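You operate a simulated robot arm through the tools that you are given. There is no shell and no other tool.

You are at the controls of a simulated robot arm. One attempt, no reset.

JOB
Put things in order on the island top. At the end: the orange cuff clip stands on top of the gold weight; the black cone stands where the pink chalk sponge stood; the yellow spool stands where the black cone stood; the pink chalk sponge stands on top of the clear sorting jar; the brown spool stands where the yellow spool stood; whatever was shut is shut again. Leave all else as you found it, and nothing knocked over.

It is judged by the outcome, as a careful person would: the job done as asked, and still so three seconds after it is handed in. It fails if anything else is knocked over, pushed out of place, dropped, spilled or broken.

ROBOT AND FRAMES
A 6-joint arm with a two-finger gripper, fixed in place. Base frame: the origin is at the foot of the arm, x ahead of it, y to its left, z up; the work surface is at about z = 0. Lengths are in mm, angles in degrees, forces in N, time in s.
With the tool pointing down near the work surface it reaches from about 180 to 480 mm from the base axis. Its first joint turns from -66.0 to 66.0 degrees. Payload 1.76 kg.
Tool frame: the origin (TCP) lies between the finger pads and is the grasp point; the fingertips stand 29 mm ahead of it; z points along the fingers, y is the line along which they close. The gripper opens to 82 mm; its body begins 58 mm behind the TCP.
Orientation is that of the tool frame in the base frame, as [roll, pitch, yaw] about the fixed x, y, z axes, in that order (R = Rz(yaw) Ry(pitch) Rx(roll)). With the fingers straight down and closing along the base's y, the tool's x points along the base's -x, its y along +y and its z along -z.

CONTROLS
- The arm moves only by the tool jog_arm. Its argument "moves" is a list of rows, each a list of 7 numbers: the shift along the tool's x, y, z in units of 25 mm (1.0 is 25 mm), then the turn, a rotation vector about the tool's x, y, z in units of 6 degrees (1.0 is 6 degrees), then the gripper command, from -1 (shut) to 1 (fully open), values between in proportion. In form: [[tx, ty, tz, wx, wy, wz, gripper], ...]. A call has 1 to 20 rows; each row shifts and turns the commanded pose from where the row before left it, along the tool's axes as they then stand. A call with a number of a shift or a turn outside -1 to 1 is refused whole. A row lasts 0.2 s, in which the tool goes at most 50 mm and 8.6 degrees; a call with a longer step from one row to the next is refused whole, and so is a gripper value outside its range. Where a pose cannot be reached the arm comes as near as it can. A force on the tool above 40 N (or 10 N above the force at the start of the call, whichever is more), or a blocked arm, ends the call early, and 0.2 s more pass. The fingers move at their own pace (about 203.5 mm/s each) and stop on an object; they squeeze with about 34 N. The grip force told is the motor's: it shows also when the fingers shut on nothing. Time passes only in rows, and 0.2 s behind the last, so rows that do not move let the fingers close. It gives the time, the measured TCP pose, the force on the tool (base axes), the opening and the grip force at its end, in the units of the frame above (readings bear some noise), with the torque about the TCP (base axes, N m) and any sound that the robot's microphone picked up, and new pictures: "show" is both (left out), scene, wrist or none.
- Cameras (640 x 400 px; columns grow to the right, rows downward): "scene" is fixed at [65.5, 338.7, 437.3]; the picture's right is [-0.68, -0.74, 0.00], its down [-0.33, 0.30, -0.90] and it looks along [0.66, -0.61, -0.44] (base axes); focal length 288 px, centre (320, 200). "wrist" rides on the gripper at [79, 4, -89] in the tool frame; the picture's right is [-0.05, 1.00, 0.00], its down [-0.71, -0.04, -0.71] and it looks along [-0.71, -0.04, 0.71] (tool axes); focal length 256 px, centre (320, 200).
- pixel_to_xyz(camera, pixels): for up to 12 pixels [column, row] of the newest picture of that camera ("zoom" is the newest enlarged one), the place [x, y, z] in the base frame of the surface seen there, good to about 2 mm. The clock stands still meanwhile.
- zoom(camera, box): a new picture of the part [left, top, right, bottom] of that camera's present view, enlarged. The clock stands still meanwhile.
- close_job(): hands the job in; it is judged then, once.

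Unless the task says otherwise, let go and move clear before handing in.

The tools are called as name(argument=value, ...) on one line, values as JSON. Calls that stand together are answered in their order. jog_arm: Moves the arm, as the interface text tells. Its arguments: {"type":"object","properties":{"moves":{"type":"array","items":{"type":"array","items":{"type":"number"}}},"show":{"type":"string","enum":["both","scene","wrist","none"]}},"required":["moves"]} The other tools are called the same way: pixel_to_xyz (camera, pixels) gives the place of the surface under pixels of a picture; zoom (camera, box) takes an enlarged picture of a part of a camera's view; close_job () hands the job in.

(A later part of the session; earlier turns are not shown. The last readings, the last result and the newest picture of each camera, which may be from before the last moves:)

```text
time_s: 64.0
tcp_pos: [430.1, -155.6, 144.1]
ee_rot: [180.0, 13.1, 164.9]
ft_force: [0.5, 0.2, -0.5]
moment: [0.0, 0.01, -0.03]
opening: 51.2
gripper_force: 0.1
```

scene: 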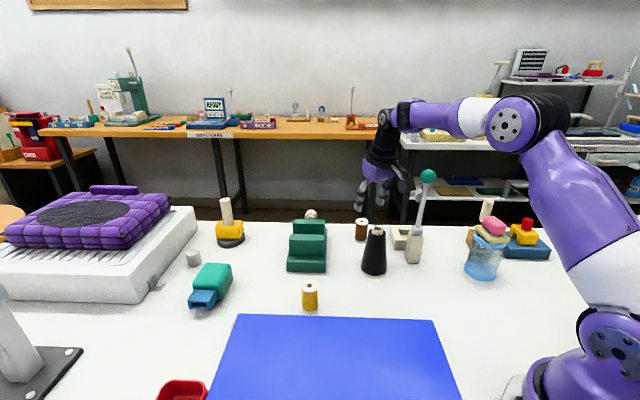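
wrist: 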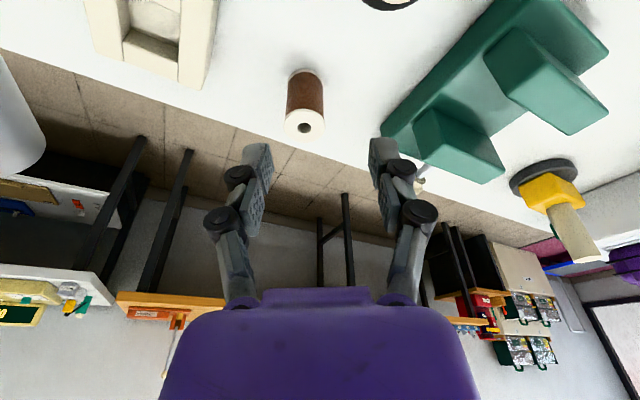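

Tilt is set (13.1°). Moving out over the brown spool at z≈125.

jog_arm(moves=[[-0.467, -0.153, 0.372, 0, 0, 0, 0.25], [-0.467, -0.153, 0.372, 0, 0, 0, 0.25], [-0.467, -0.153, 0.372, 0, 0, 0, 0.25], [0, 0, 0, 0, 0, 0, 0.25]])

zoom(camera="scene", box=[330, 90, 510, 270])

```text
time_s: 65.0
tcp_pos: [466.5, -176.8, 124.0]
ee_rot: [180.0, 13.0, 164.9]
ft_force: [-0.4, 0.7, -0.1]
moment: [0.03, 0.03, -0.01]
opening: 51.0
gripper_force: 0.0
```

scene: 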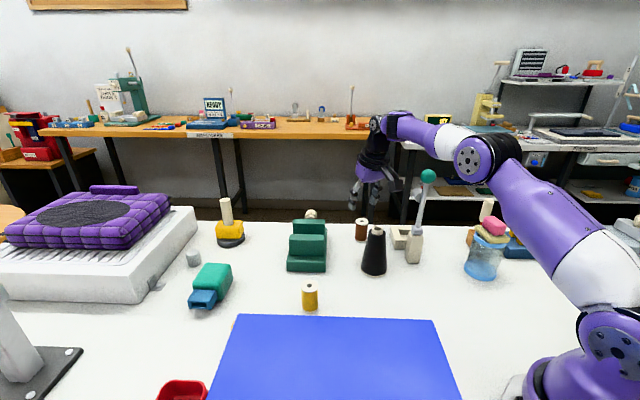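
wrist: 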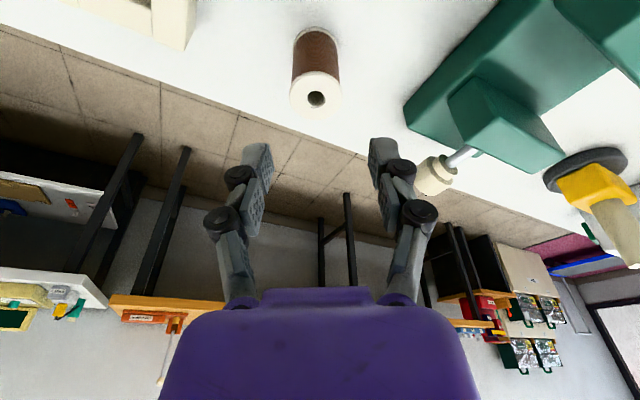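

```text
2.22 times, centred on (420, 180) of scene
```

zoom: 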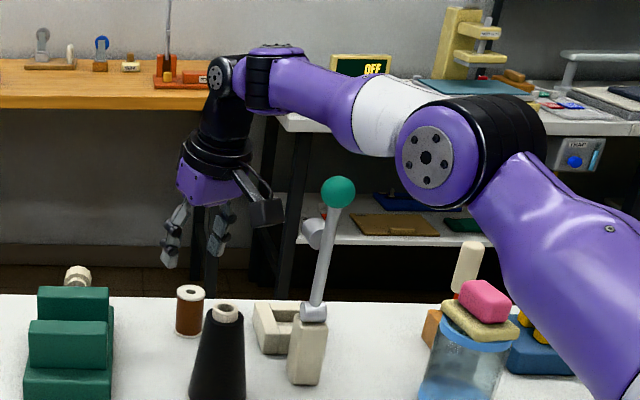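

Over the spool with correct tilt. Descending vertically ~48 mm, then checking clearances.

jog_arm(moves=[[0.144, -0.05, 0.6235, 0, 0, 0, 0.25], [0.144, 0, 0.6235, 0, 0, 0, 0.25], [0.144, 0, 0.6235, 0, 0, 0, 0.25], [0, 0, 0, 0, 0, 0, 0.25]])

zoom(camera="scene", box=[330, 110, 490, 270])

```text
time_s: 66.0
tcp_pos: [467.3, -177.7, 77.6]
ee_rot: [-180.0, 12.9, 164.9]
ft_force: [0.5, 0.6, 0.5]
moment: [-0.05, 0.0, -0.02]
opening: 51.3
gripper_force: 0.0
```

scene: 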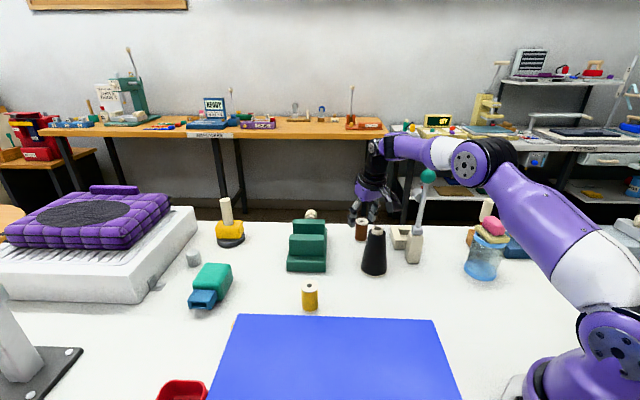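
wrist: 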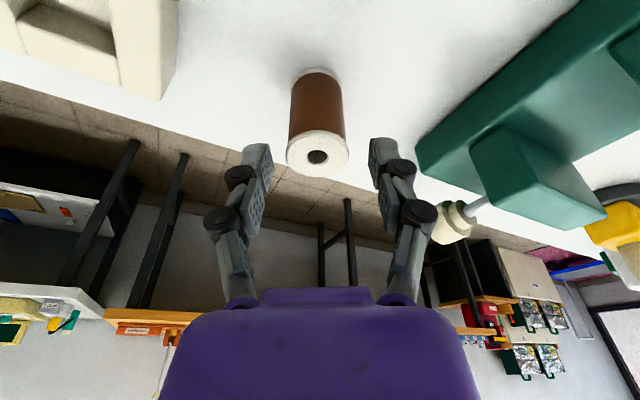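

```text
2.50 times, centred on (410, 190) of scene
```

zoom: 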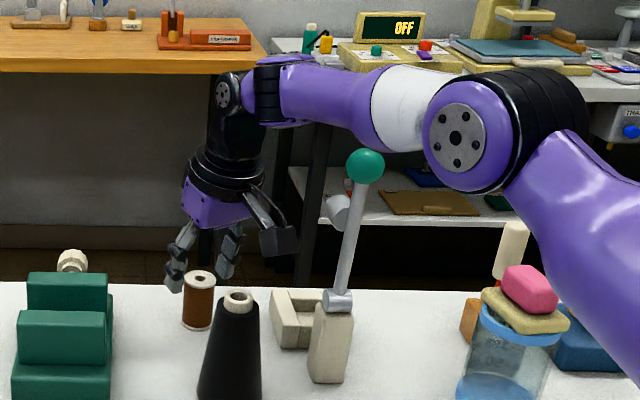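

Before the final descent I check the knob–forearm gap at scene (420,160).

pixel_to_xyz(camera="scene", pixels=[[420, 161], [415, 157], [425, 165], [410, 155], [430, 165], [428, 174], [435, 168], [405, 150]])

```text
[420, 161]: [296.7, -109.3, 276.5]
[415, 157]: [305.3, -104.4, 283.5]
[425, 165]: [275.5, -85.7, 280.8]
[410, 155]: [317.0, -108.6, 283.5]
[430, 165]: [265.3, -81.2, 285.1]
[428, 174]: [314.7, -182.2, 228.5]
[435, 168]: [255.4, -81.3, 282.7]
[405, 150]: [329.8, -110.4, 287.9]
```

Forearm underside is ≥45 mm above the knob, so there's ample clearance. Final descent to z≈60 and close.

jog_arm(moves=[[0.1, 0, 0.343, 0, 0, 0, 0.25], [0.1, 0, 0.343, 0, 0, 0, 0.25], [0, 0, 0, 0, 0, 0, 0.25]])

```text
time_s: 66.8
tcp_pos: [464.6, -178.1, 58.3]
ee_rot: [179.9, 13.0, 165.0]
ft_force: [0.4, -0.1, 0.8]
moment: [0.01, 0.01, 0.02]
opening: 51.0
gripper_force: 0.0
```

scene: 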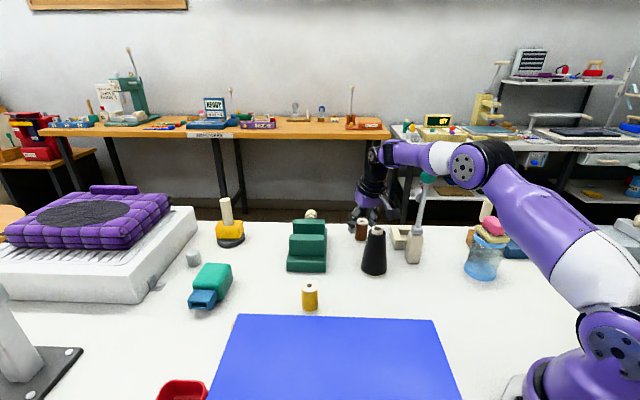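
wrist: 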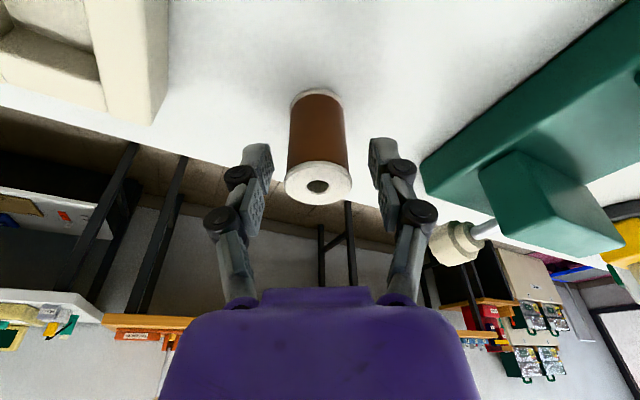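

pixel_to_xyz(camera="wrist", pixels=[[455, 243], [480, 230], [520, 190], [318, 186], [305, 184], [332, 184]])

jog_arm(moves=[[0, 0, 0, 0, 0, 0, 0], [0, 0, 0, 0, 0, 0, -0.3], [0, 0, 0, 0, 0, 0, -1], [0, 0, 0, 0, 0, 0, -1]])

```text
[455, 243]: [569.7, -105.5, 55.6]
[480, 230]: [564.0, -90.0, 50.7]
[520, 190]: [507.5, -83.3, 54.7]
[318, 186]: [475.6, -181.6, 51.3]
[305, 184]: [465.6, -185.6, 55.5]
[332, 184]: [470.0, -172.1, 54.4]
```

```text
time_s: 67.8
tcp_pos: [463.9, -178.1, 57.1]
ee_rot: [-179.9, 13.0, 165.0]
ft_force: [-1.1, -0.6, 3.7]
moment: [-0.03, 0.06, 0.03]
opening: 32.4
gripper_force: 34.0
```

scene: 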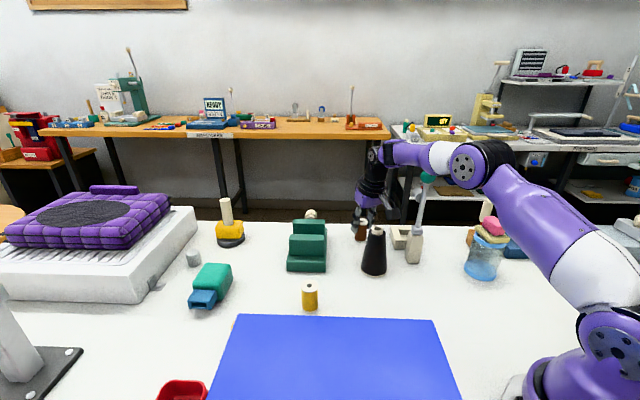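
wrist: 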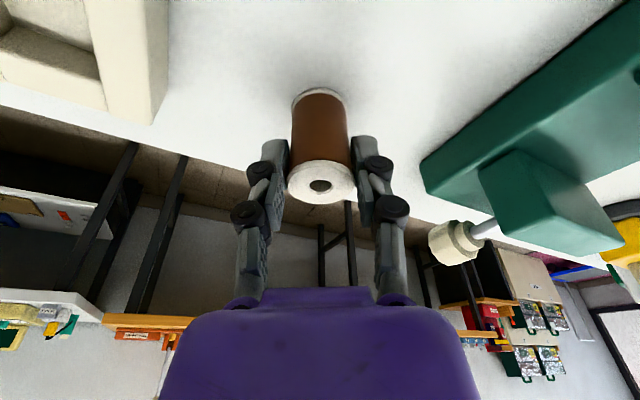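

Gripped brown spool (32.4 mm, 34 N). Lifting vertically 50 mm first.

jog_arm(moves=[[-0.09, 0, -0.39, 0, 0, 0, -1], [-0.189, 0, -0.818, 0, 0, 0, -1], [-0.189, 0, -0.818, 0, 0, 0, -1], [0, 0, 0, 0, 0, 0, -1]])

zoom(camera="scene", box=[330, 110, 490, 270])

```text
time_s: 68.8
tcp_pos: [464.5, -178.2, 110.6]
ee_rot: [-179.9, 13.0, 165.0]
ft_force: [-0.8, -0.3, -0.1]
moment: [-0.01, 0.0, -0.02]
opening: 32.4
gripper_force: 34.2
```

scene: 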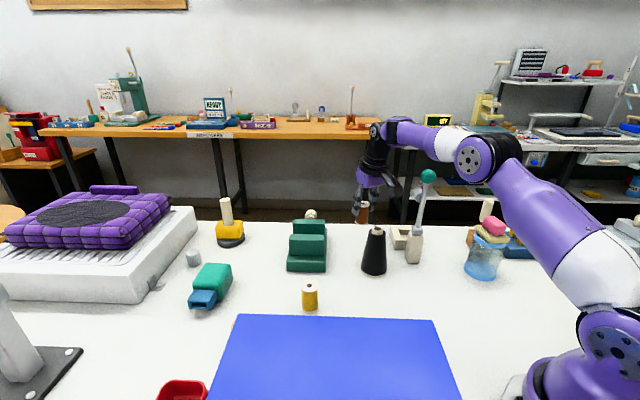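
wrist: 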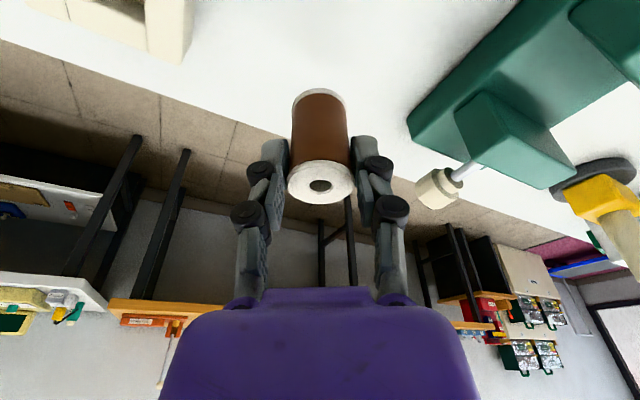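

```text
2.50 times, centred on (410, 190) of scene
```

zoom: 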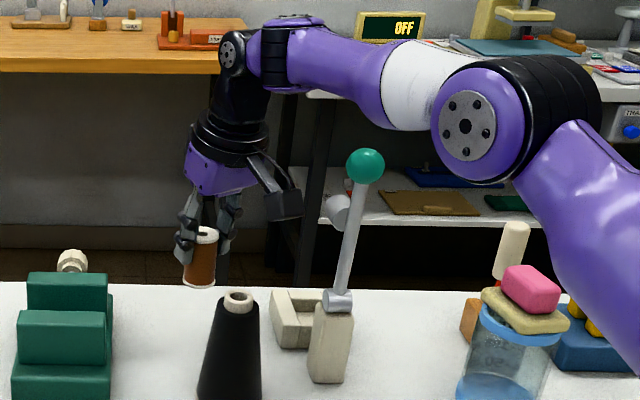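

Spool held. Moving left/up away from the lever, then inward over past the cone at safe height.

jog_arm(moves=[[0.405, 0.714, -0.658, 0, 0, 0, -1], [0.405, 0.714, -0.658, 0, 0, 0, -1], [0.405, 0.714, -0.658, 0, 0, 0, -1], [0.405, 0.714, -0.658, 0, 0, 0, -1], [0.719, 0.056, -0.371, 0, 0, 0, -1], [0.719, 0.056, -0.371, 0, 0, 0, -1], [0.719, 0.056, -0.371, 0, 0, 0, -1], [0.719, 0.056, -0.371, 0, 0, 0, -1], [0.719, 0.056, -0.371, 0, 0, 0, -1], [0.719, 0.056, -0.371, 0, 0, 0, -1], [0.719, 0.056, -0.371, 0, 0, 0, -1], [0, 0, 0, 0, 0, 0, -1]])

```text
time_s: 71.4
tcp_pos: [299.8, -49.9, 200.3]
ee_rot: [-180.0, 13.0, 165.1]
ft_force: [1.1, 0.1, -0.4]
moment: [0.0, 0.01, -0.02]
opening: 32.4
gripper_force: 33.9
```

scene: 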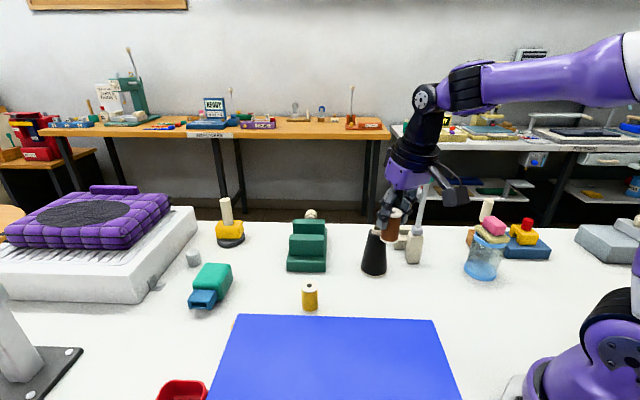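
wrist: 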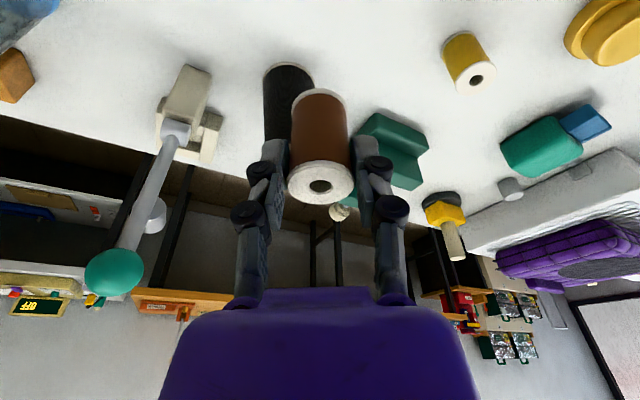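

Good. Now on to above the yellow spool's old spot (TCP target 196.4,-136.4, keeping the tilt).

jog_arm(moves=[[0.593, -0.735, 0.273, 0, 0, 0, -1], [0.593, -0.735, 0.273, 0, 0, 0, -1], [0.593, -0.735, 0.273, 0, 0, 0, -1], [0.593, -0.735, 0.273, 0, 0, 0, -1], [0.593, -0.735, 0.273, 0, 0, 0, -1], [0.593, -0.735, 0.273, 0, 0, 0, -1], [0, 0, 0, 0, 0, 0, -1]])

```text
time_s: 73.0
tcp_pos: [197.5, -136.8, 141.2]
ee_rot: [180.0, 12.9, 165.1]
ft_force: [0.2, 0.4, 0.6]
moment: [-0.02, -0.01, 0.02]
opening: 32.1
gripper_force: 34.4
```

scene: 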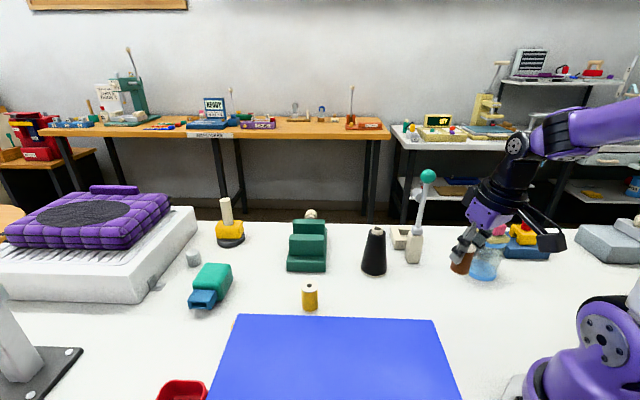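
wrist: 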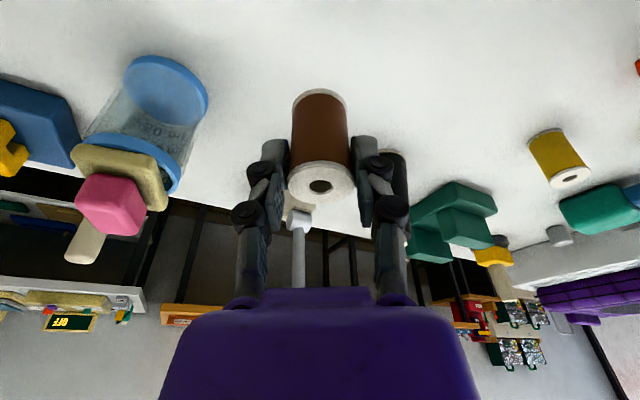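

I'll verify the held spool's actual location relative to the TCP.

zoom(camera="wrist", box=[270, 80, 370, 210])

pixel_to_xyz(camera="wrist", pixels=[[293, 183], [348, 183], [321, 168], [321, 200], [300, 172], [341, 172], [303, 196], [340, 196], [319, 110], [300, 110], [340, 110], [319, 130]])

```text
3.08 times, centred on (320, 145) of wrist
```

zoom: 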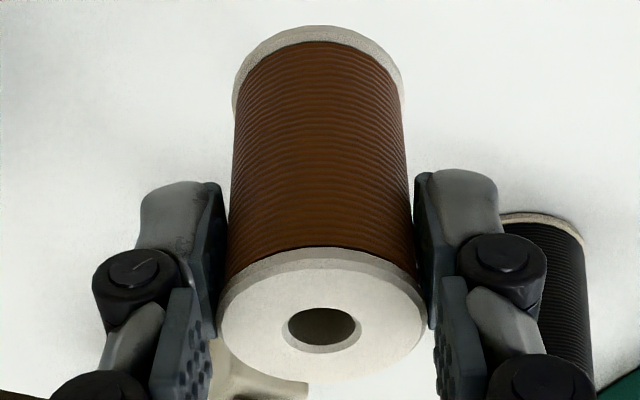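

```text
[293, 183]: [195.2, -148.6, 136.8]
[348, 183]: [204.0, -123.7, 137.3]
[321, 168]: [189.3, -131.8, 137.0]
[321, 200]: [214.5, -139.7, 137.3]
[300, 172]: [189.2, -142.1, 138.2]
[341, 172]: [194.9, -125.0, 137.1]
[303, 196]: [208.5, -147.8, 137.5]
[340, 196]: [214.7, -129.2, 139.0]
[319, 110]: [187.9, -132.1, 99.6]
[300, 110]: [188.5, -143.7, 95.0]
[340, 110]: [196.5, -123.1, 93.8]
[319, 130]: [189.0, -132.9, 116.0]
```

Held spool is upright, centre ≈(201.9,-136.0), bottom ≈81 mm above the table. Small −y correction and descending 76 mm.

jog_arm(moves=[[0.139, -0.074, 0.6, 0, 0, 0, -1], [0.139, 0, 0.6, 0, 0, 0, -1], [0.139, 0, 0.6, 0, 0, 0, -1], [0.139, 0, 0.6, 0, 0, 0, -1], [0.1, 0, 0.44, 0, 0, 0, -1], [0.028, 0, 0.12, 0, 0, 0, -1], [0, 0, 0, 0, 0, 0, -1]])

zoom(camera="scene", box=[400, 200, 540, 330])

```text
time_s: 74.6
tcp_pos: [197.5, -138.2, 63.7]
ee_rot: [-179.9, 13.0, 164.9]
ft_force: [-0.1, -0.2, 0.2]
moment: [-0.02, -0.01, 0.0]
opening: 32.4
gripper_force: 33.8
```

scene: 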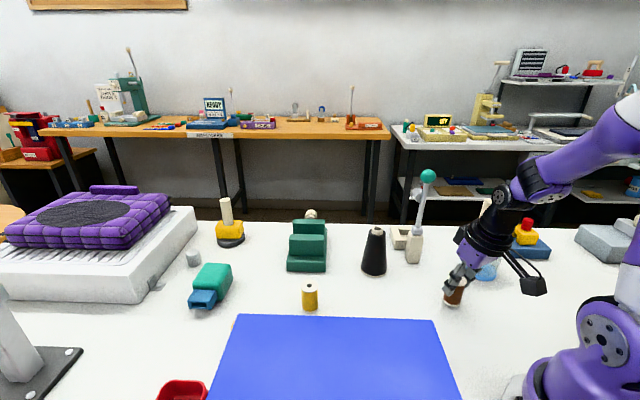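
wrist: 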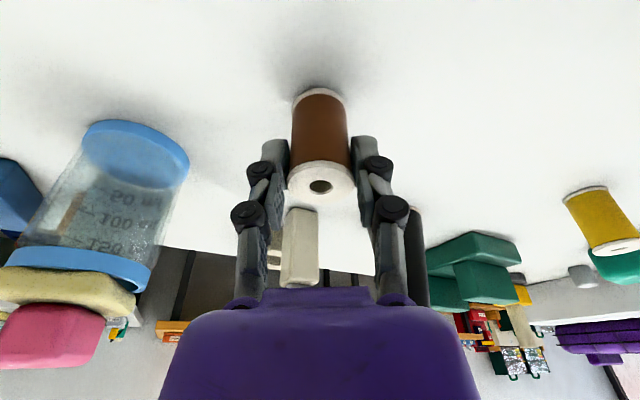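

```text
3.08 times, centred on (470, 265) of scene
```

zoom: 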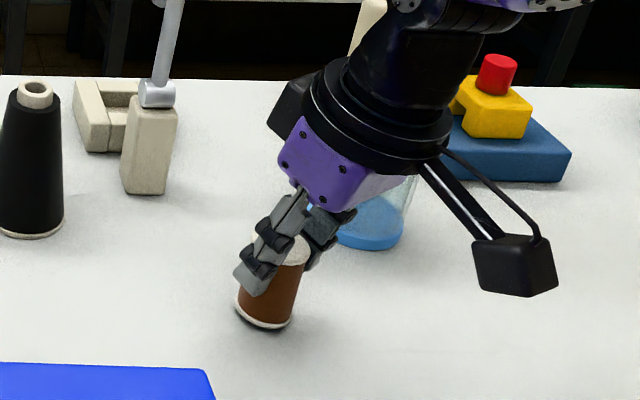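

jog_arm(moves=[[0.018, 0, 0.078, 0, 0, 0, -1], [0.014, 0, 0.058, 0, 0, 0, -1], [0, 0, 0, 0, 0, 0, -1]], show="none")

```text
time_s: 75.4
tcp_pos: [196.9, -138.5, 61.9]
ee_rot: [180.0, 12.9, 165.1]
ft_force: [0.0, 0.1, -0.2]
moment: [-0.01, 0.0, 0.0]
opening: 32.2
gripper_force: 34.0
```

jog_arm(moves=[[0.009, 0, 0.039, 0, 0, 0, -1], [0, 0, 0, 0, 0, 0, -1]], show="none")

```text
time_s: 76.0
tcp_pos: [197.6, -137.4, 60.1]
ee_rot: [179.9, 13.0, 165.0]
ft_force: [0.2, 0.2, -0.2]
moment: [0.03, 0.0, 0.01]
opening: 32.4
gripper_force: 33.5
```

jog_arm(moves=[[0.009, 0, 0.039, 0, 0, 0, -1], [0, 0, 0, 0, 0, 0, -1]], show="none")

```text
time_s: 76.6
tcp_pos: [196.4, -137.8, 58.8]
ee_rot: [180.0, 13.0, 165.0]
ft_force: [-0.6, 0.4, -0.9]
moment: [0.01, 0.03, 0.02]
opening: 32.5
gripper_force: 34.3
```

jog_arm(moves=[[0.007, 0, 0.03, 0, 0, 0, -1], [0, 0, 0, 0, 0, 0, -1]], show="none")

```text
time_s: 77.2
tcp_pos: [196.7, -138.8, 59.3]
ee_rot: [-180.0, 13.1, 165.0]
ft_force: [-5.8, 5.2, 23.9]
moment: [0.17, 0.23, 0.03]
opening: 32.5
gripper_force: 34.6
```

Contact (24 N). Easing up ~0.8 mm and releasing.

jog_arm(moves=[[-0.007, 0, -0.03, 0, 0, 0, -1], [0, 0, 0, 0, 0, 0, -1], [0, 0, 0, 0, 0, 0, -0.1], [0, 0, 0, 0, 0, 0, 0.25], [0, 0, 0, 0, 0, 0, 0.25]])

zoom(camera="scene", box=[400, 200, 540, 330])

```text
time_s: 78.4
tcp_pos: [198.0, -137.2, 58.8]
ee_rot: [180.0, 13.0, 164.9]
ft_force: [-0.2, -0.8, 0.0]
moment: [0.0, 0.01, 0.01]
opening: 51.3
gripper_force: 0.1
```

scene: 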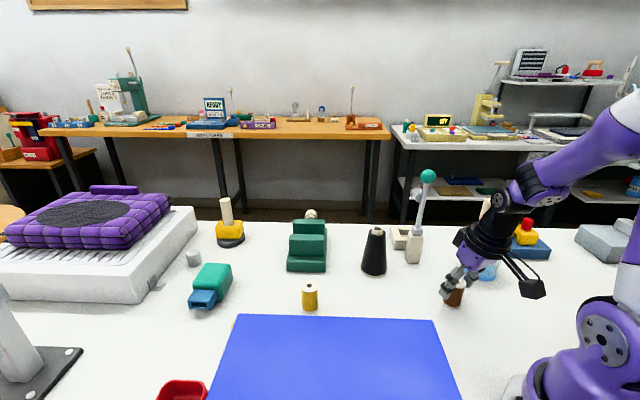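
wrist: 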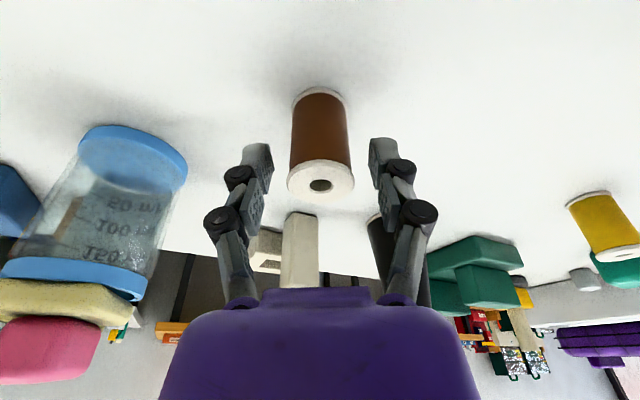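

```text
3.08 times, centred on (470, 265) of scene
```

zoom: 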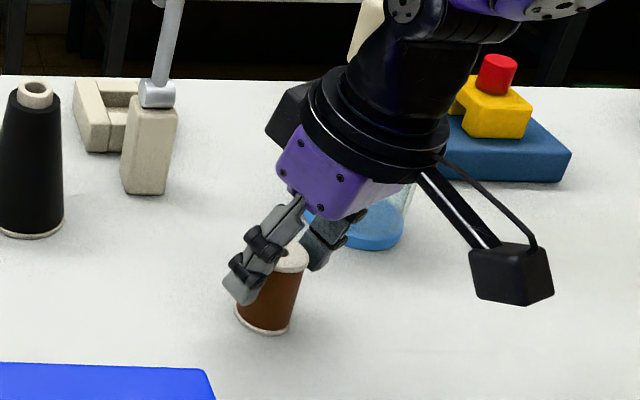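

The brown spool stands. Lifting vertically and un-tilting the tool.

jog_arm(moves=[[-0.09, 0, -0.39, 0, 0, 0, 0.25], [-0.18, 0, -0.78, 0, 0, 0, 0.25], [-0.18, 0, -0.78, 0, 0, 0, 0.25], [-0.18, 0, -0.78, 0, 0, 0, 0.25], [-0.18, 0, -0.78, 0, 0, 0, 0.25], [-0.18, 0, -0.78, 0, 0, 0, 0.25], [0, 0, 0, 0, 0.722, 0, 0.25], [0, 0, 0, 0, 0.722, 0, 0.25], [0, 0, 0, 0, 0.722, 0, 0.25], [0, 0, -0.8, 0, 0, 0, 0.25], [0, 0, -0.8, 0, 0, 0, 0.25], [0, 0, 0, 0, 0, 0, 0.25]])

zoom(camera="scene", box=[340, 200, 560, 330])

```text
time_s: 81.0
tcp_pos: [196.9, -138.3, 210.3]
ee_rot: [-180.0, -0.1, 165.0]
ft_force: [0.0, 0.5, -0.2]
moment: [0.0, 0.01, 0.03]
opening: 51.3
gripper_force: 0.1
```

scene: 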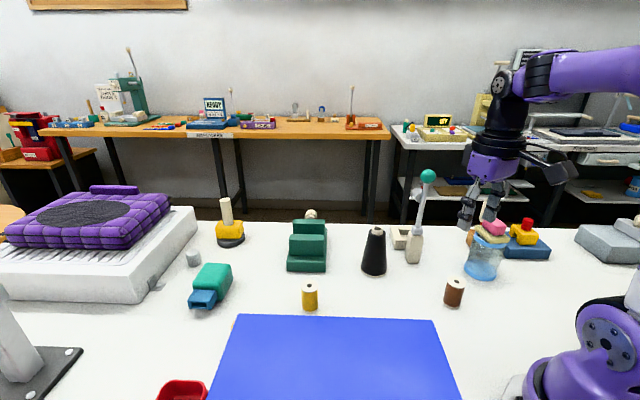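
wrist: 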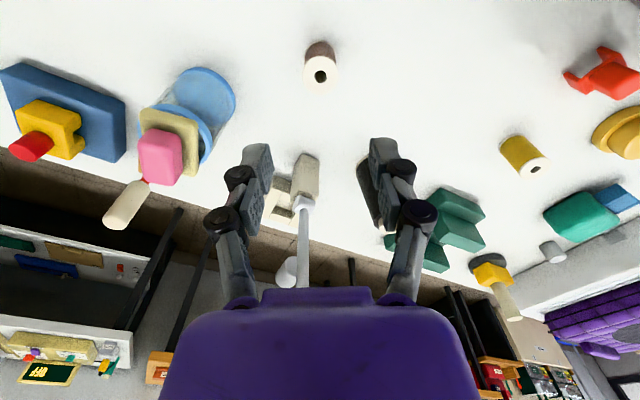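

```text
2.91 times, centred on (450, 265) of scene
```

zoom: 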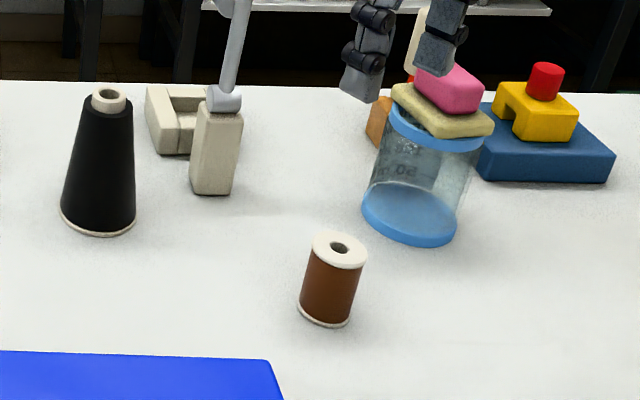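

Let me verify where the brown spool ended up.

zoom(camera="wrist", box=[285, 30, 355, 100])

```text
5.71 times, centred on (320, 65) of wrist
```

zoom: 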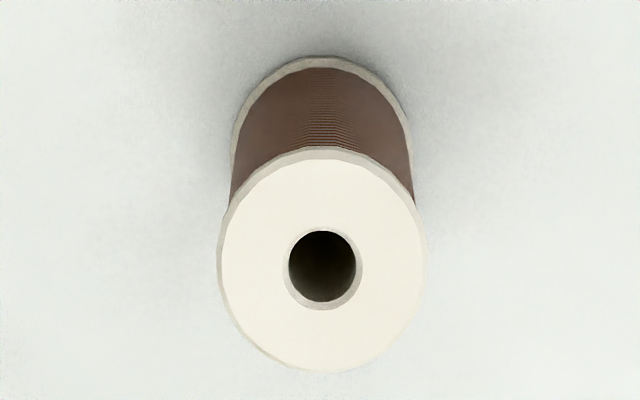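

pixel_to_xyz(camera="zoom", pixels=[[225, 265], [418, 265], [322, 165], [322, 365], [250, 195], [395, 195], [250, 335], [395, 335]])

```text
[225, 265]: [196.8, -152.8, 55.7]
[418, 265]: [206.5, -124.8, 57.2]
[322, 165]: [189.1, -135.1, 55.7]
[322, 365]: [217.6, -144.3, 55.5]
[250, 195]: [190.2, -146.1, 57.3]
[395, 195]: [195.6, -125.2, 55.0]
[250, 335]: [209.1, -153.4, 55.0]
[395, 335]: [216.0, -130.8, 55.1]
```

Brown spool is within ~2 mm of the yellow spool's old position. Now moving to view the orange clip and the gold weight.

jog_arm(moves=[[-0.086, 0.934, -0.089, 0, 0, 0, 0.25], [-0.086, 0.934, -0.089, 0, 0, 0, 0.25], [-0.086, 0.934, -0.089, 0, 0, 0, 0.25], [-0.086, 0.934, -0.089, 0, 0, 0, 0.25], [-0.086, 0.934, -0.089, 0, 0, 0, 0.25], [-0.086, 0.934, -0.089, 0, 0, 0, 0.25], [-0.086, 0.934, -0.089, 0, 0, 0, 0.25], [-0.086, 0.934, -0.089, 0, 0, 0, 0.25], [-0.086, 0.934, -0.089, 0, 0, 0, 0.25], [0, 0, 0, 0, 0, 0, 0.25]])

```text
time_s: 83.2
tcp_pos: [270.1, 61.0, 228.3]
ee_rot: [180.0, 0.0, 165.0]
ft_force: [-0.1, -0.3, 0.1]
moment: [0.01, -0.01, 0.02]
opening: 51.1
gripper_force: 0.0
```

scene: 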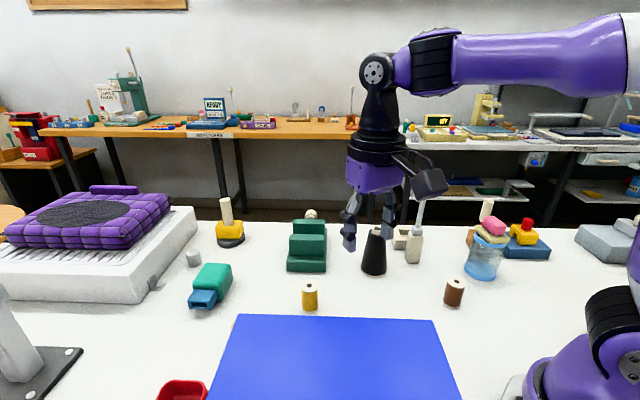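
wrist: 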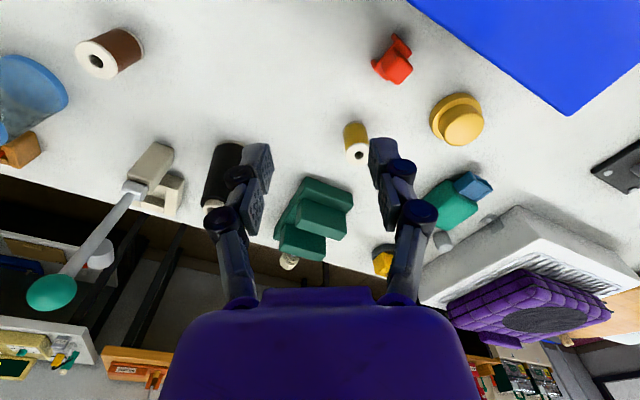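

zoom(camera="wrist", box=[350, 20, 430, 100])

pixel_to_xyz(camera="wrist", pixels=[[355, 155], [346, 150], [368, 152], [357, 142], [456, 120], [440, 110], [475, 115], [456, 98], [460, 143], [470, 20], [565, 110], [520, 60]])

```text
5.00 times, centred on (390, 60) of wrist
```

zoom: 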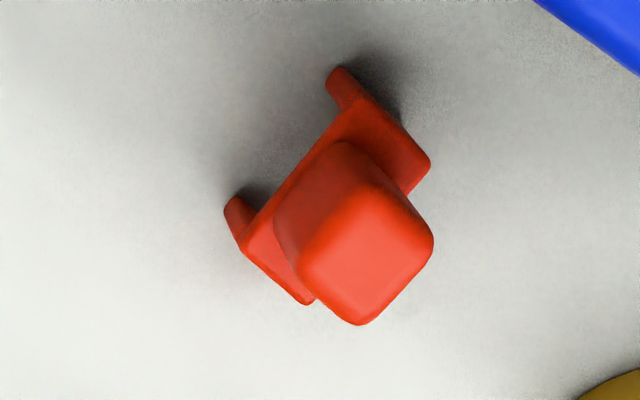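

```text
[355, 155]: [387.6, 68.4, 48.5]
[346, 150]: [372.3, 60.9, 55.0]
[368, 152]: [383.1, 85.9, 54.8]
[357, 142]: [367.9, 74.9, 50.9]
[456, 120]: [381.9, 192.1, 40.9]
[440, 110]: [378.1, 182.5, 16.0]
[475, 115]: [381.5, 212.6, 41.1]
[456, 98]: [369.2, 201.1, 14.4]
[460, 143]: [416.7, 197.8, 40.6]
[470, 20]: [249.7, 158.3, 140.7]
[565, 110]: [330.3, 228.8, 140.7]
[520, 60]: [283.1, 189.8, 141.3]
```

pixel_to_xyz(camera="zoom", pixels=[[340, 72], [425, 160], [232, 205], [305, 300], [310, 255], [360, 320], [428, 240], [370, 180], [340, 150], [280, 215], [370, 255], [245, 245]])

zoom(camera="wrist", box=[420, 80, 500, 160])

```text
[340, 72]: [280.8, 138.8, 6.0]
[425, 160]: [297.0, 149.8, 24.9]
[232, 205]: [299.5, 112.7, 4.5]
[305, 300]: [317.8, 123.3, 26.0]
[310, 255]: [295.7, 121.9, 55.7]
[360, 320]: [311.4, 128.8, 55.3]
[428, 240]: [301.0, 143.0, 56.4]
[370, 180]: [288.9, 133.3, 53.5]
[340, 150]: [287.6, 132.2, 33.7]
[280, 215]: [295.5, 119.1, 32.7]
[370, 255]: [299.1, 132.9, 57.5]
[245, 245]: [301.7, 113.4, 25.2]
```

```text
5.00 times, centred on (460, 120) of wrist
```

zoom: 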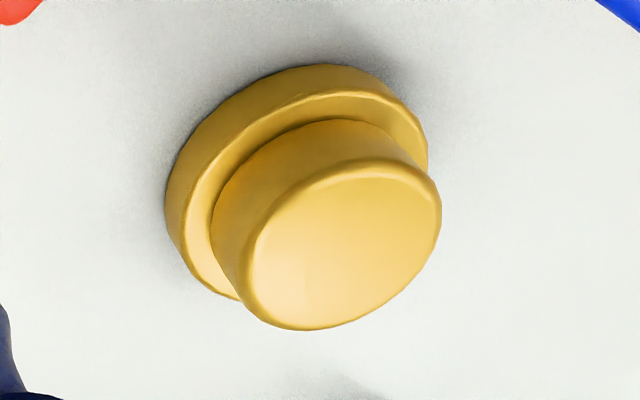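

pixel_to_xyz(camera="zoom", pixels=[[252, 260], [432, 215], [350, 168], [320, 322], [270, 215], [420, 270], [405, 180], [265, 305], [175, 200], [330, 75], [410, 120], [195, 260]])

zoom(camera="wrist", box=[360, 25, 420, 90])

```text
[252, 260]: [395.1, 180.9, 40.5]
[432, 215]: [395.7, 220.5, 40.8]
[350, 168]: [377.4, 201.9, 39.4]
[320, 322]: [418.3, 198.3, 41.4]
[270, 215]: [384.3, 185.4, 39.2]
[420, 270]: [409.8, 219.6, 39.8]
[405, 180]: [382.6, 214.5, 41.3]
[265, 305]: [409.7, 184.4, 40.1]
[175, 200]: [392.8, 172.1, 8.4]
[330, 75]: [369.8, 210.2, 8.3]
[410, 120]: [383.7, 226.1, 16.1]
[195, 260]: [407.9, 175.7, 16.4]
```

```text
6.15 times, centred on (390, 58) of wrist
```

zoom: 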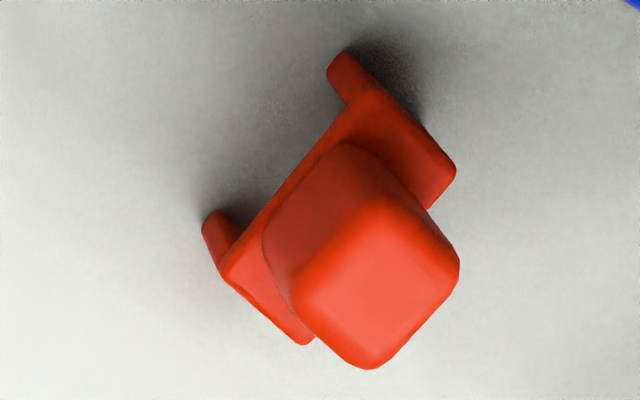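

Clip: arch base ~36×20 mm with a ~20 mm block on top (z 32–57), centre ≈(299.4,132), length axis ≈126°; gold weight knob top centre ≈(396.6,200.7), z≈41, Ø≈42. The shelf edge is ~53 mm from the clip, so I'll yaw to 216° (closing along the length, camera facing away from the shelf) and move above it.

jog_arm(moves=[[0, 0, 0, 0, 0, -0.85, 0.0], [0, 0, 0, 0, 0, -0.85, 0.0], [0, 0, 0, 0, 0, -0.85, 0.0], [0, 0, 0, 0, 0, -0.85, 0.0], [0, 0, 0, 0, 0, -0.85, 0.0], [0, 0, 0, 0, 0, -0.85, 0.0], [0, 0, 0, 0, 0, -0.85, 0.0], [0, 0, 0, 0, 0, -0.85, 0.0], [0, 0, 0, 0, 0, -0.85, 0.0], [0, 0, 0, 0, 0, -0.85, 0.0], [-0.873, 0.535, 0, 0, 0, 0, 0.0], [-0.873, 0.535, 0, 0, 0, 0, 0.0], [-0.873, 0.535, 0, 0, 0, 0, 0.0], [0, 0, 0, 0, 0, 0, 0.0]])

```text
time_s: 86.2
tcp_pos: [299.8, 132.4, 228.6]
ee_rot: [180.0, 0.0, -144.0]
ft_force: [-1.0, -0.7, -0.3]
moment: [-0.03, -0.02, -0.01]
opening: 40.9
gripper_force: 0.1
```

scene: 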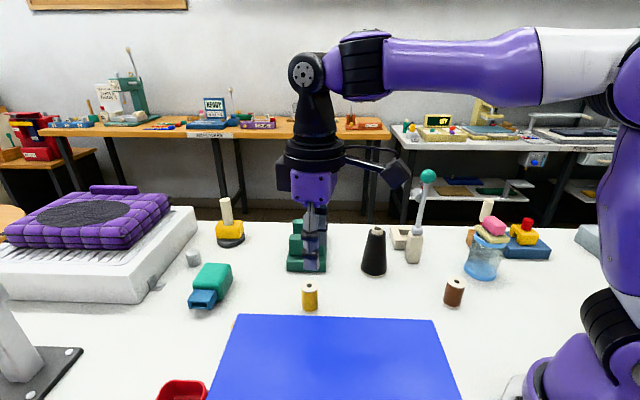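
wrist: 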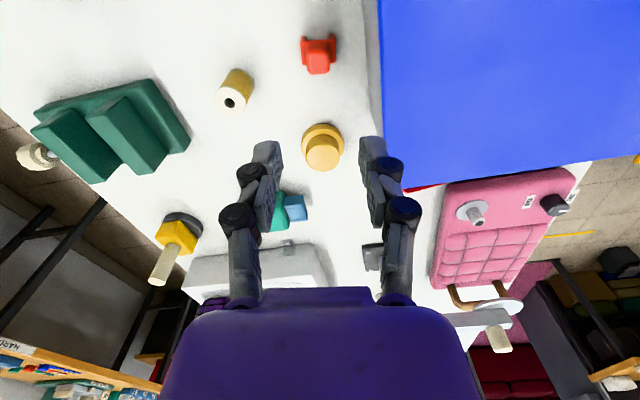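

The clip is aligned with the finger axis at (318,55), with the blue shelf to the right. Zooming to check alignment and edges.

zoom(camera="wrist", box=[280, 20, 400, 95])

pixel_to_xyz(camera="wrist", pixels=[[307, 58], [330, 58], [318, 50], [318, 72], [303, 42], [334, 42], [381, 60], [383, 140], [382, 100], [372, 60], [378, 10], [370, 100]])

```text
5.33 times, centred on (340, 58) of wrist
```

zoom: 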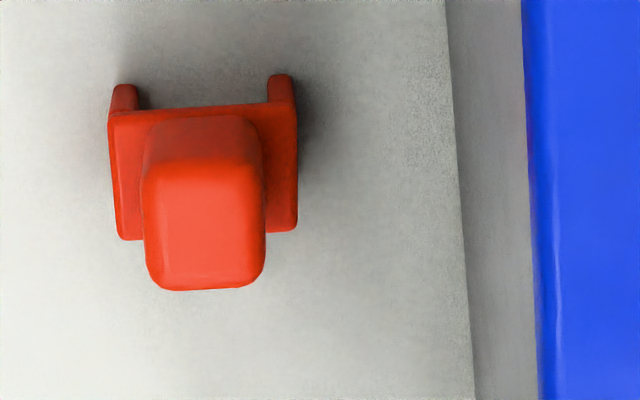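

```text
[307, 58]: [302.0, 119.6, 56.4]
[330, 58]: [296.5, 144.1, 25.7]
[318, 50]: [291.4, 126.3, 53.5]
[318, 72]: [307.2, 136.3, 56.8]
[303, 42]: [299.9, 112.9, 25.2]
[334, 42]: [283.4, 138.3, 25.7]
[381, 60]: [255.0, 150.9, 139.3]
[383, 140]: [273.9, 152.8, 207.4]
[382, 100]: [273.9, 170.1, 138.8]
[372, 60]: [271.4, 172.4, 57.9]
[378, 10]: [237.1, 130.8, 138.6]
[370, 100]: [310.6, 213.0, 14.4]
```

The shelf wall is only ~45 mm from the clip, so finger knuckles (±42 mm) along this axis would be too close. I'll rotate another 90° (yaw 306°) so the fingers close parallel to the shelf edge with the camera facing away.

jog_arm(moves=[[0, 0, 0, 0, 0, -0.833, 0.0], [0, 0, 0, 0, 0, -0.833, 0.0], [0, 0, 0, 0, 0, -0.833, 0.0], [0, 0, 0, 0, 0, -0.833, 0.0], [0, 0, 0, 0, 0, -0.833, 0.0], [0, 0, 0, 0, 0, -0.833, 0.0], [0, 0, 0, 0, 0, -0.833, 0.0], [0, 0, 0, 0, 0, -0.833, 0.0], [0, 0, 0, 0, 0, -0.833, 0.0], [0, 0, 0, 0, 0, -0.833, 0.0], [0, 0, 0, 0, 0, -0.833, 0.0], [0, 0, 0, 0, 0, -0.833, 0.0], [0, 0, 0, 0, 0, -0.833, 0.0], [0, 0, 0, 0, 0, -0.833, 0.0], [0, 0, 0, 0, 0, -0.833, 0.0], [0, 0, 0, 0, 0, -0.833, 0.0], [0, 0, 0, 0, 0, -0.833, 0.0], [0, 0, 0, 0, 0, -0.833, 0.0], [0, 0, 0, 0, 0, 0, 0.0]])

```text
time_s: 90.2
tcp_pos: [299.2, 130.8, 229.5]
ee_rot: [180.0, -0.1, -54.0]
ft_force: [0.4, -0.5, 0.1]
moment: [0.02, 0.0, 0.02]
opening: 41.1
gripper_force: 0.1
```

scene: 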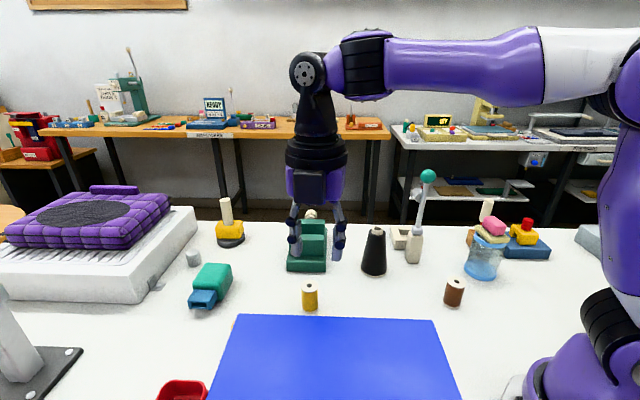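
wrist: 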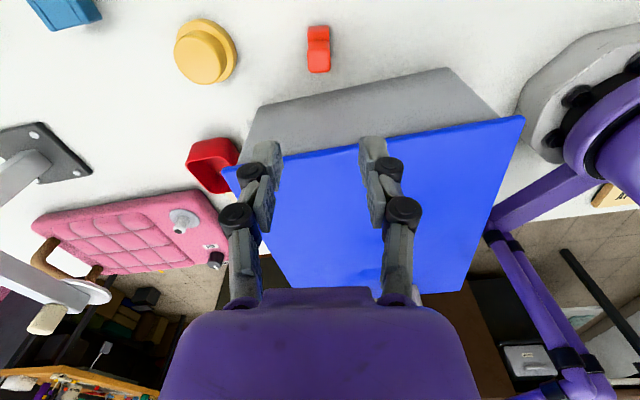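

Rotation worked; the clip (318,50) is aligned vertically and the shelf lies beyond. Measuring the block again from here.

zoom(camera="wrist", box=[285, 15, 355, 85])

pixel_to_xyz(camera="wrist", pixels=[[318, 112], [318, 145], [318, 155], [300, 150], [345, 140], [318, 95], [310, 105], [330, 110]])

```text
5.71 times, centred on (320, 50) of wrist
```

zoom: 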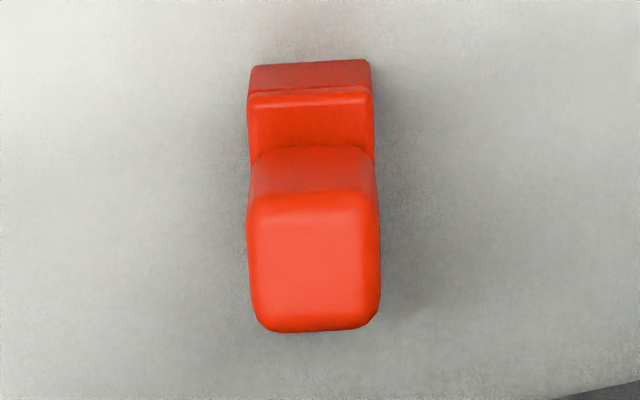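

```text
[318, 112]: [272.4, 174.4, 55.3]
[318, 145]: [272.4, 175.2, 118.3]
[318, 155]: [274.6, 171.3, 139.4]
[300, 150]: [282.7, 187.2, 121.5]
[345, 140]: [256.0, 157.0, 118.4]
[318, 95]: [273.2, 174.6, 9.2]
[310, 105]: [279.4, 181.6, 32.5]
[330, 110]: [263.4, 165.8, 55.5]
```

pixel_to_xyz(camera="zoom", pixels=[[257, 215], [370, 210], [265, 318], [368, 315], [315, 200], [315, 325], [250, 270], [377, 265], [258, 100], [368, 95], [255, 70], [368, 65]])

```text
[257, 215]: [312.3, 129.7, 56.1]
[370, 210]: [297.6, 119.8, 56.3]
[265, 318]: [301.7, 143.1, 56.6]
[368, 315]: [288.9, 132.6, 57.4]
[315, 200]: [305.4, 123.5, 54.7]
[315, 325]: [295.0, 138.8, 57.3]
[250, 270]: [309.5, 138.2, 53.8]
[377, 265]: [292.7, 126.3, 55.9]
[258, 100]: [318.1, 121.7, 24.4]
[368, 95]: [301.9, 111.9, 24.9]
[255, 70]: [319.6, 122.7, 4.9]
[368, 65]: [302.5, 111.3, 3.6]
```

Block centre ≈(300.2,131.5); body clearance to the shelf edge will be ~19 mm. Descending in stages, with gripper at ~41 mm.

jog_arm(moves=[[0, -0.05, 0.95, 0, 0, 0, 0.0], [0, 0, 0.95, 0, 0, 0, 0.0], [0, 0, 0.95, 0, 0, 0, 0.0], [0, 0, 0.95, 0, 0, 0, 0.0], [0, 0, 0.95, 0, 0, 0, 0.0], [0, 0, 0, 0, 0, 0, 0.0]])

zoom(camera="scene", box=[220, 160, 420, 340])

```text
time_s: 91.6
tcp_pos: [300.7, 132.0, 110.3]
ee_rot: [-179.9, 0.0, -54.0]
ft_force: [0.7, -0.1, -0.1]
moment: [0.03, -0.02, -0.02]
opening: 40.9
gripper_force: 0.0
```

scene: 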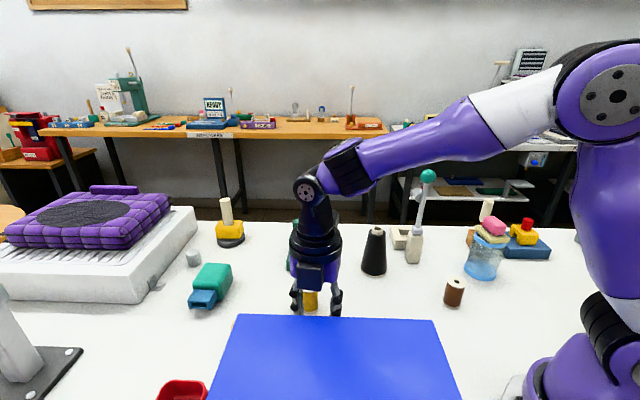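
wrist: 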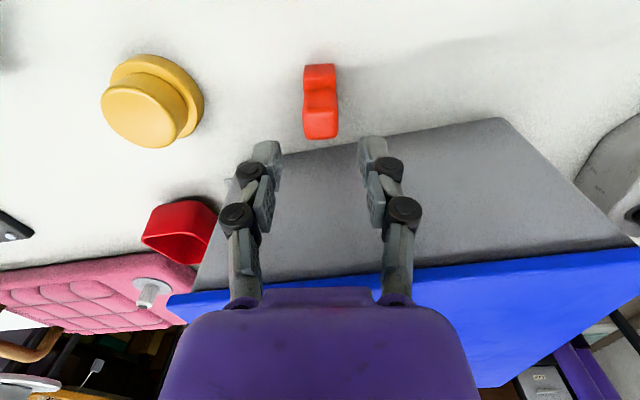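

```text
2.22 times, centred on (320, 250) of scene
```

zoom: 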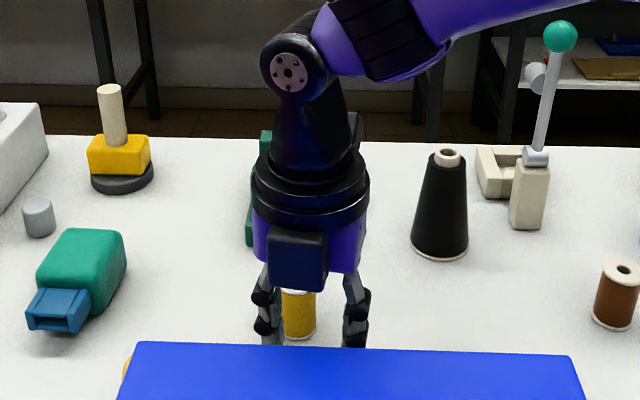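

A dark box is mounted on the gripper's −x side facing the shelf (scene ~310,278). I must measure how far it sticks out before descending.

pixel_to_xyz(camera="scene", pixels=[[310, 278], [310, 289], [299, 288], [322, 288], [299, 266], [322, 266], [310, 264], [310, 267], [297, 265], [332, 280], [310, 250], [293, 270]])

zoom(camera="scene", box=[270, 200, 370, 320])

```text
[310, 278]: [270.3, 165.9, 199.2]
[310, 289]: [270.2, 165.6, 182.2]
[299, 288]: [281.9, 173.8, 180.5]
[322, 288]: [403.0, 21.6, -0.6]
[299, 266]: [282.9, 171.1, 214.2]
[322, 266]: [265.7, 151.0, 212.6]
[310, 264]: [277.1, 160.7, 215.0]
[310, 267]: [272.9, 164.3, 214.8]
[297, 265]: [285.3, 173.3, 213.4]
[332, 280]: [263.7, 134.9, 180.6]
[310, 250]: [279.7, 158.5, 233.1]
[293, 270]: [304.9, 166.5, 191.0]
```

```text
3.33 times, centred on (320, 260) of scene
```

zoom: 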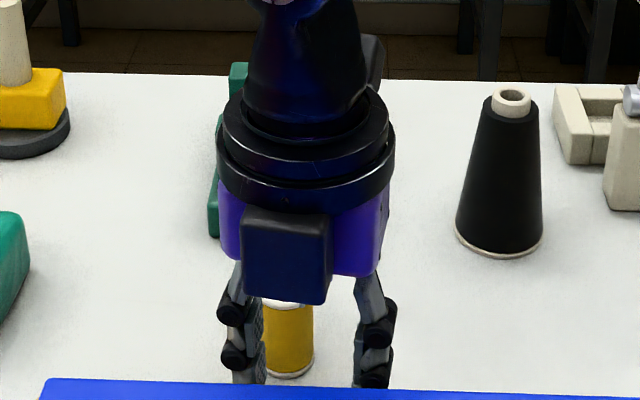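

The box's face is 45 mm from the tool axis and starts 68 mm above the TCP, so straight-down would touch the shelf rim. Tilting the tool 10° about the closing axis leans the body away from the shelf; I'll tilt, then descend partly.

jog_arm(moves=[[0, 0, 0, 0, -0.833, 0, 0.0], [0, 0, 0, 0, -0.833, 0, 0.0], [0.167, 0, 0.58, 0, 0, 0, 0.0], [0.167, 0, 0.58, 0, 0, 0, 0.0], [0, 0, 0, 0, 0, 0, 0.0]])

zoom(camera="scene", box=[250, 180, 400, 340])

zoom(camera="wrist", box=[220, 40, 420, 240])

```text
time_s: 92.8
tcp_pos: [302.3, 129.0, 79.5]
ee_rot: [179.9, 10.1, -54.0]
ft_force: [-0.2, 1.3, 0.9]
moment: [0.02, 0.04, 0.02]
opening: 41.0
gripper_force: 0.0
```

scene: 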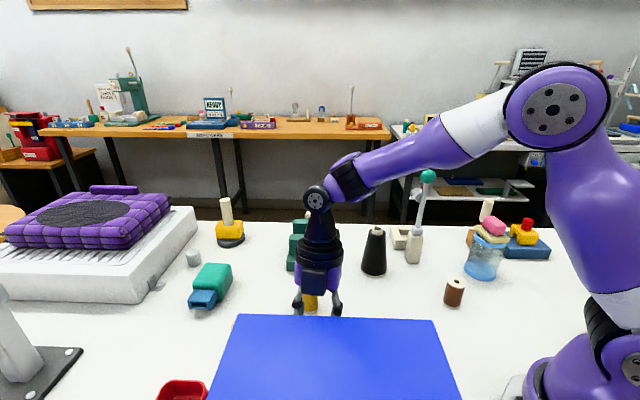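
wrist: 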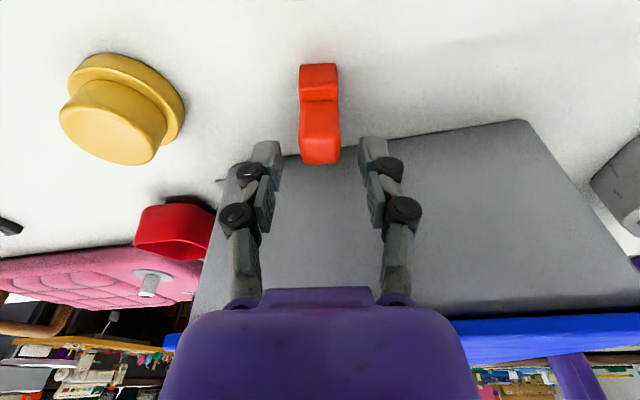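

```text
2.50 times, centred on (325, 260) of scene
```

zoom: 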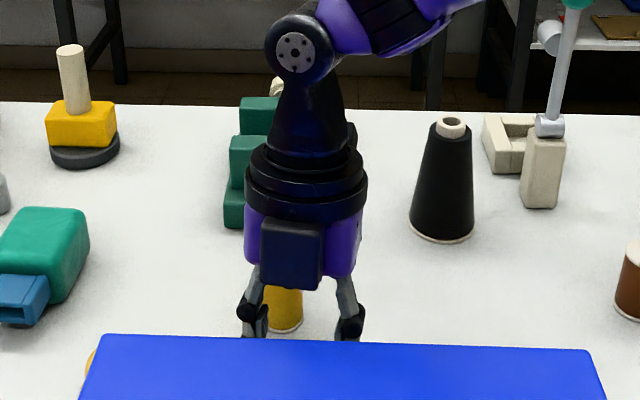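

```text
2.00 times, centred on (320, 140) of wrist
```

zoom: 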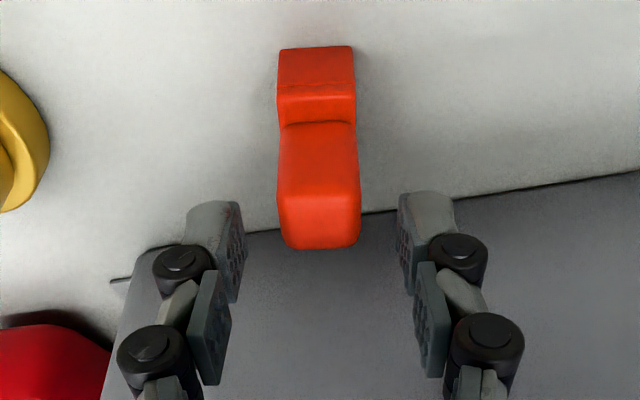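

The clip is centred between fingers. Checking the box's clearance to the shelf now.

pixel_to_xyz(camera="scene", pixels=[[312, 282], [312, 293], [302, 292], [304, 270], [320, 296], [312, 318], [290, 318], [340, 320]])

```text
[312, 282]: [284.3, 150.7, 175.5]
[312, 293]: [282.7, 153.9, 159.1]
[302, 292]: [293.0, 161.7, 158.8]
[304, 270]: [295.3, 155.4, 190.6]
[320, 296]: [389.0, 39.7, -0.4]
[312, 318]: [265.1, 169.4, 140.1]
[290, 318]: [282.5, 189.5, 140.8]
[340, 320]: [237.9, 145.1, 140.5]
```

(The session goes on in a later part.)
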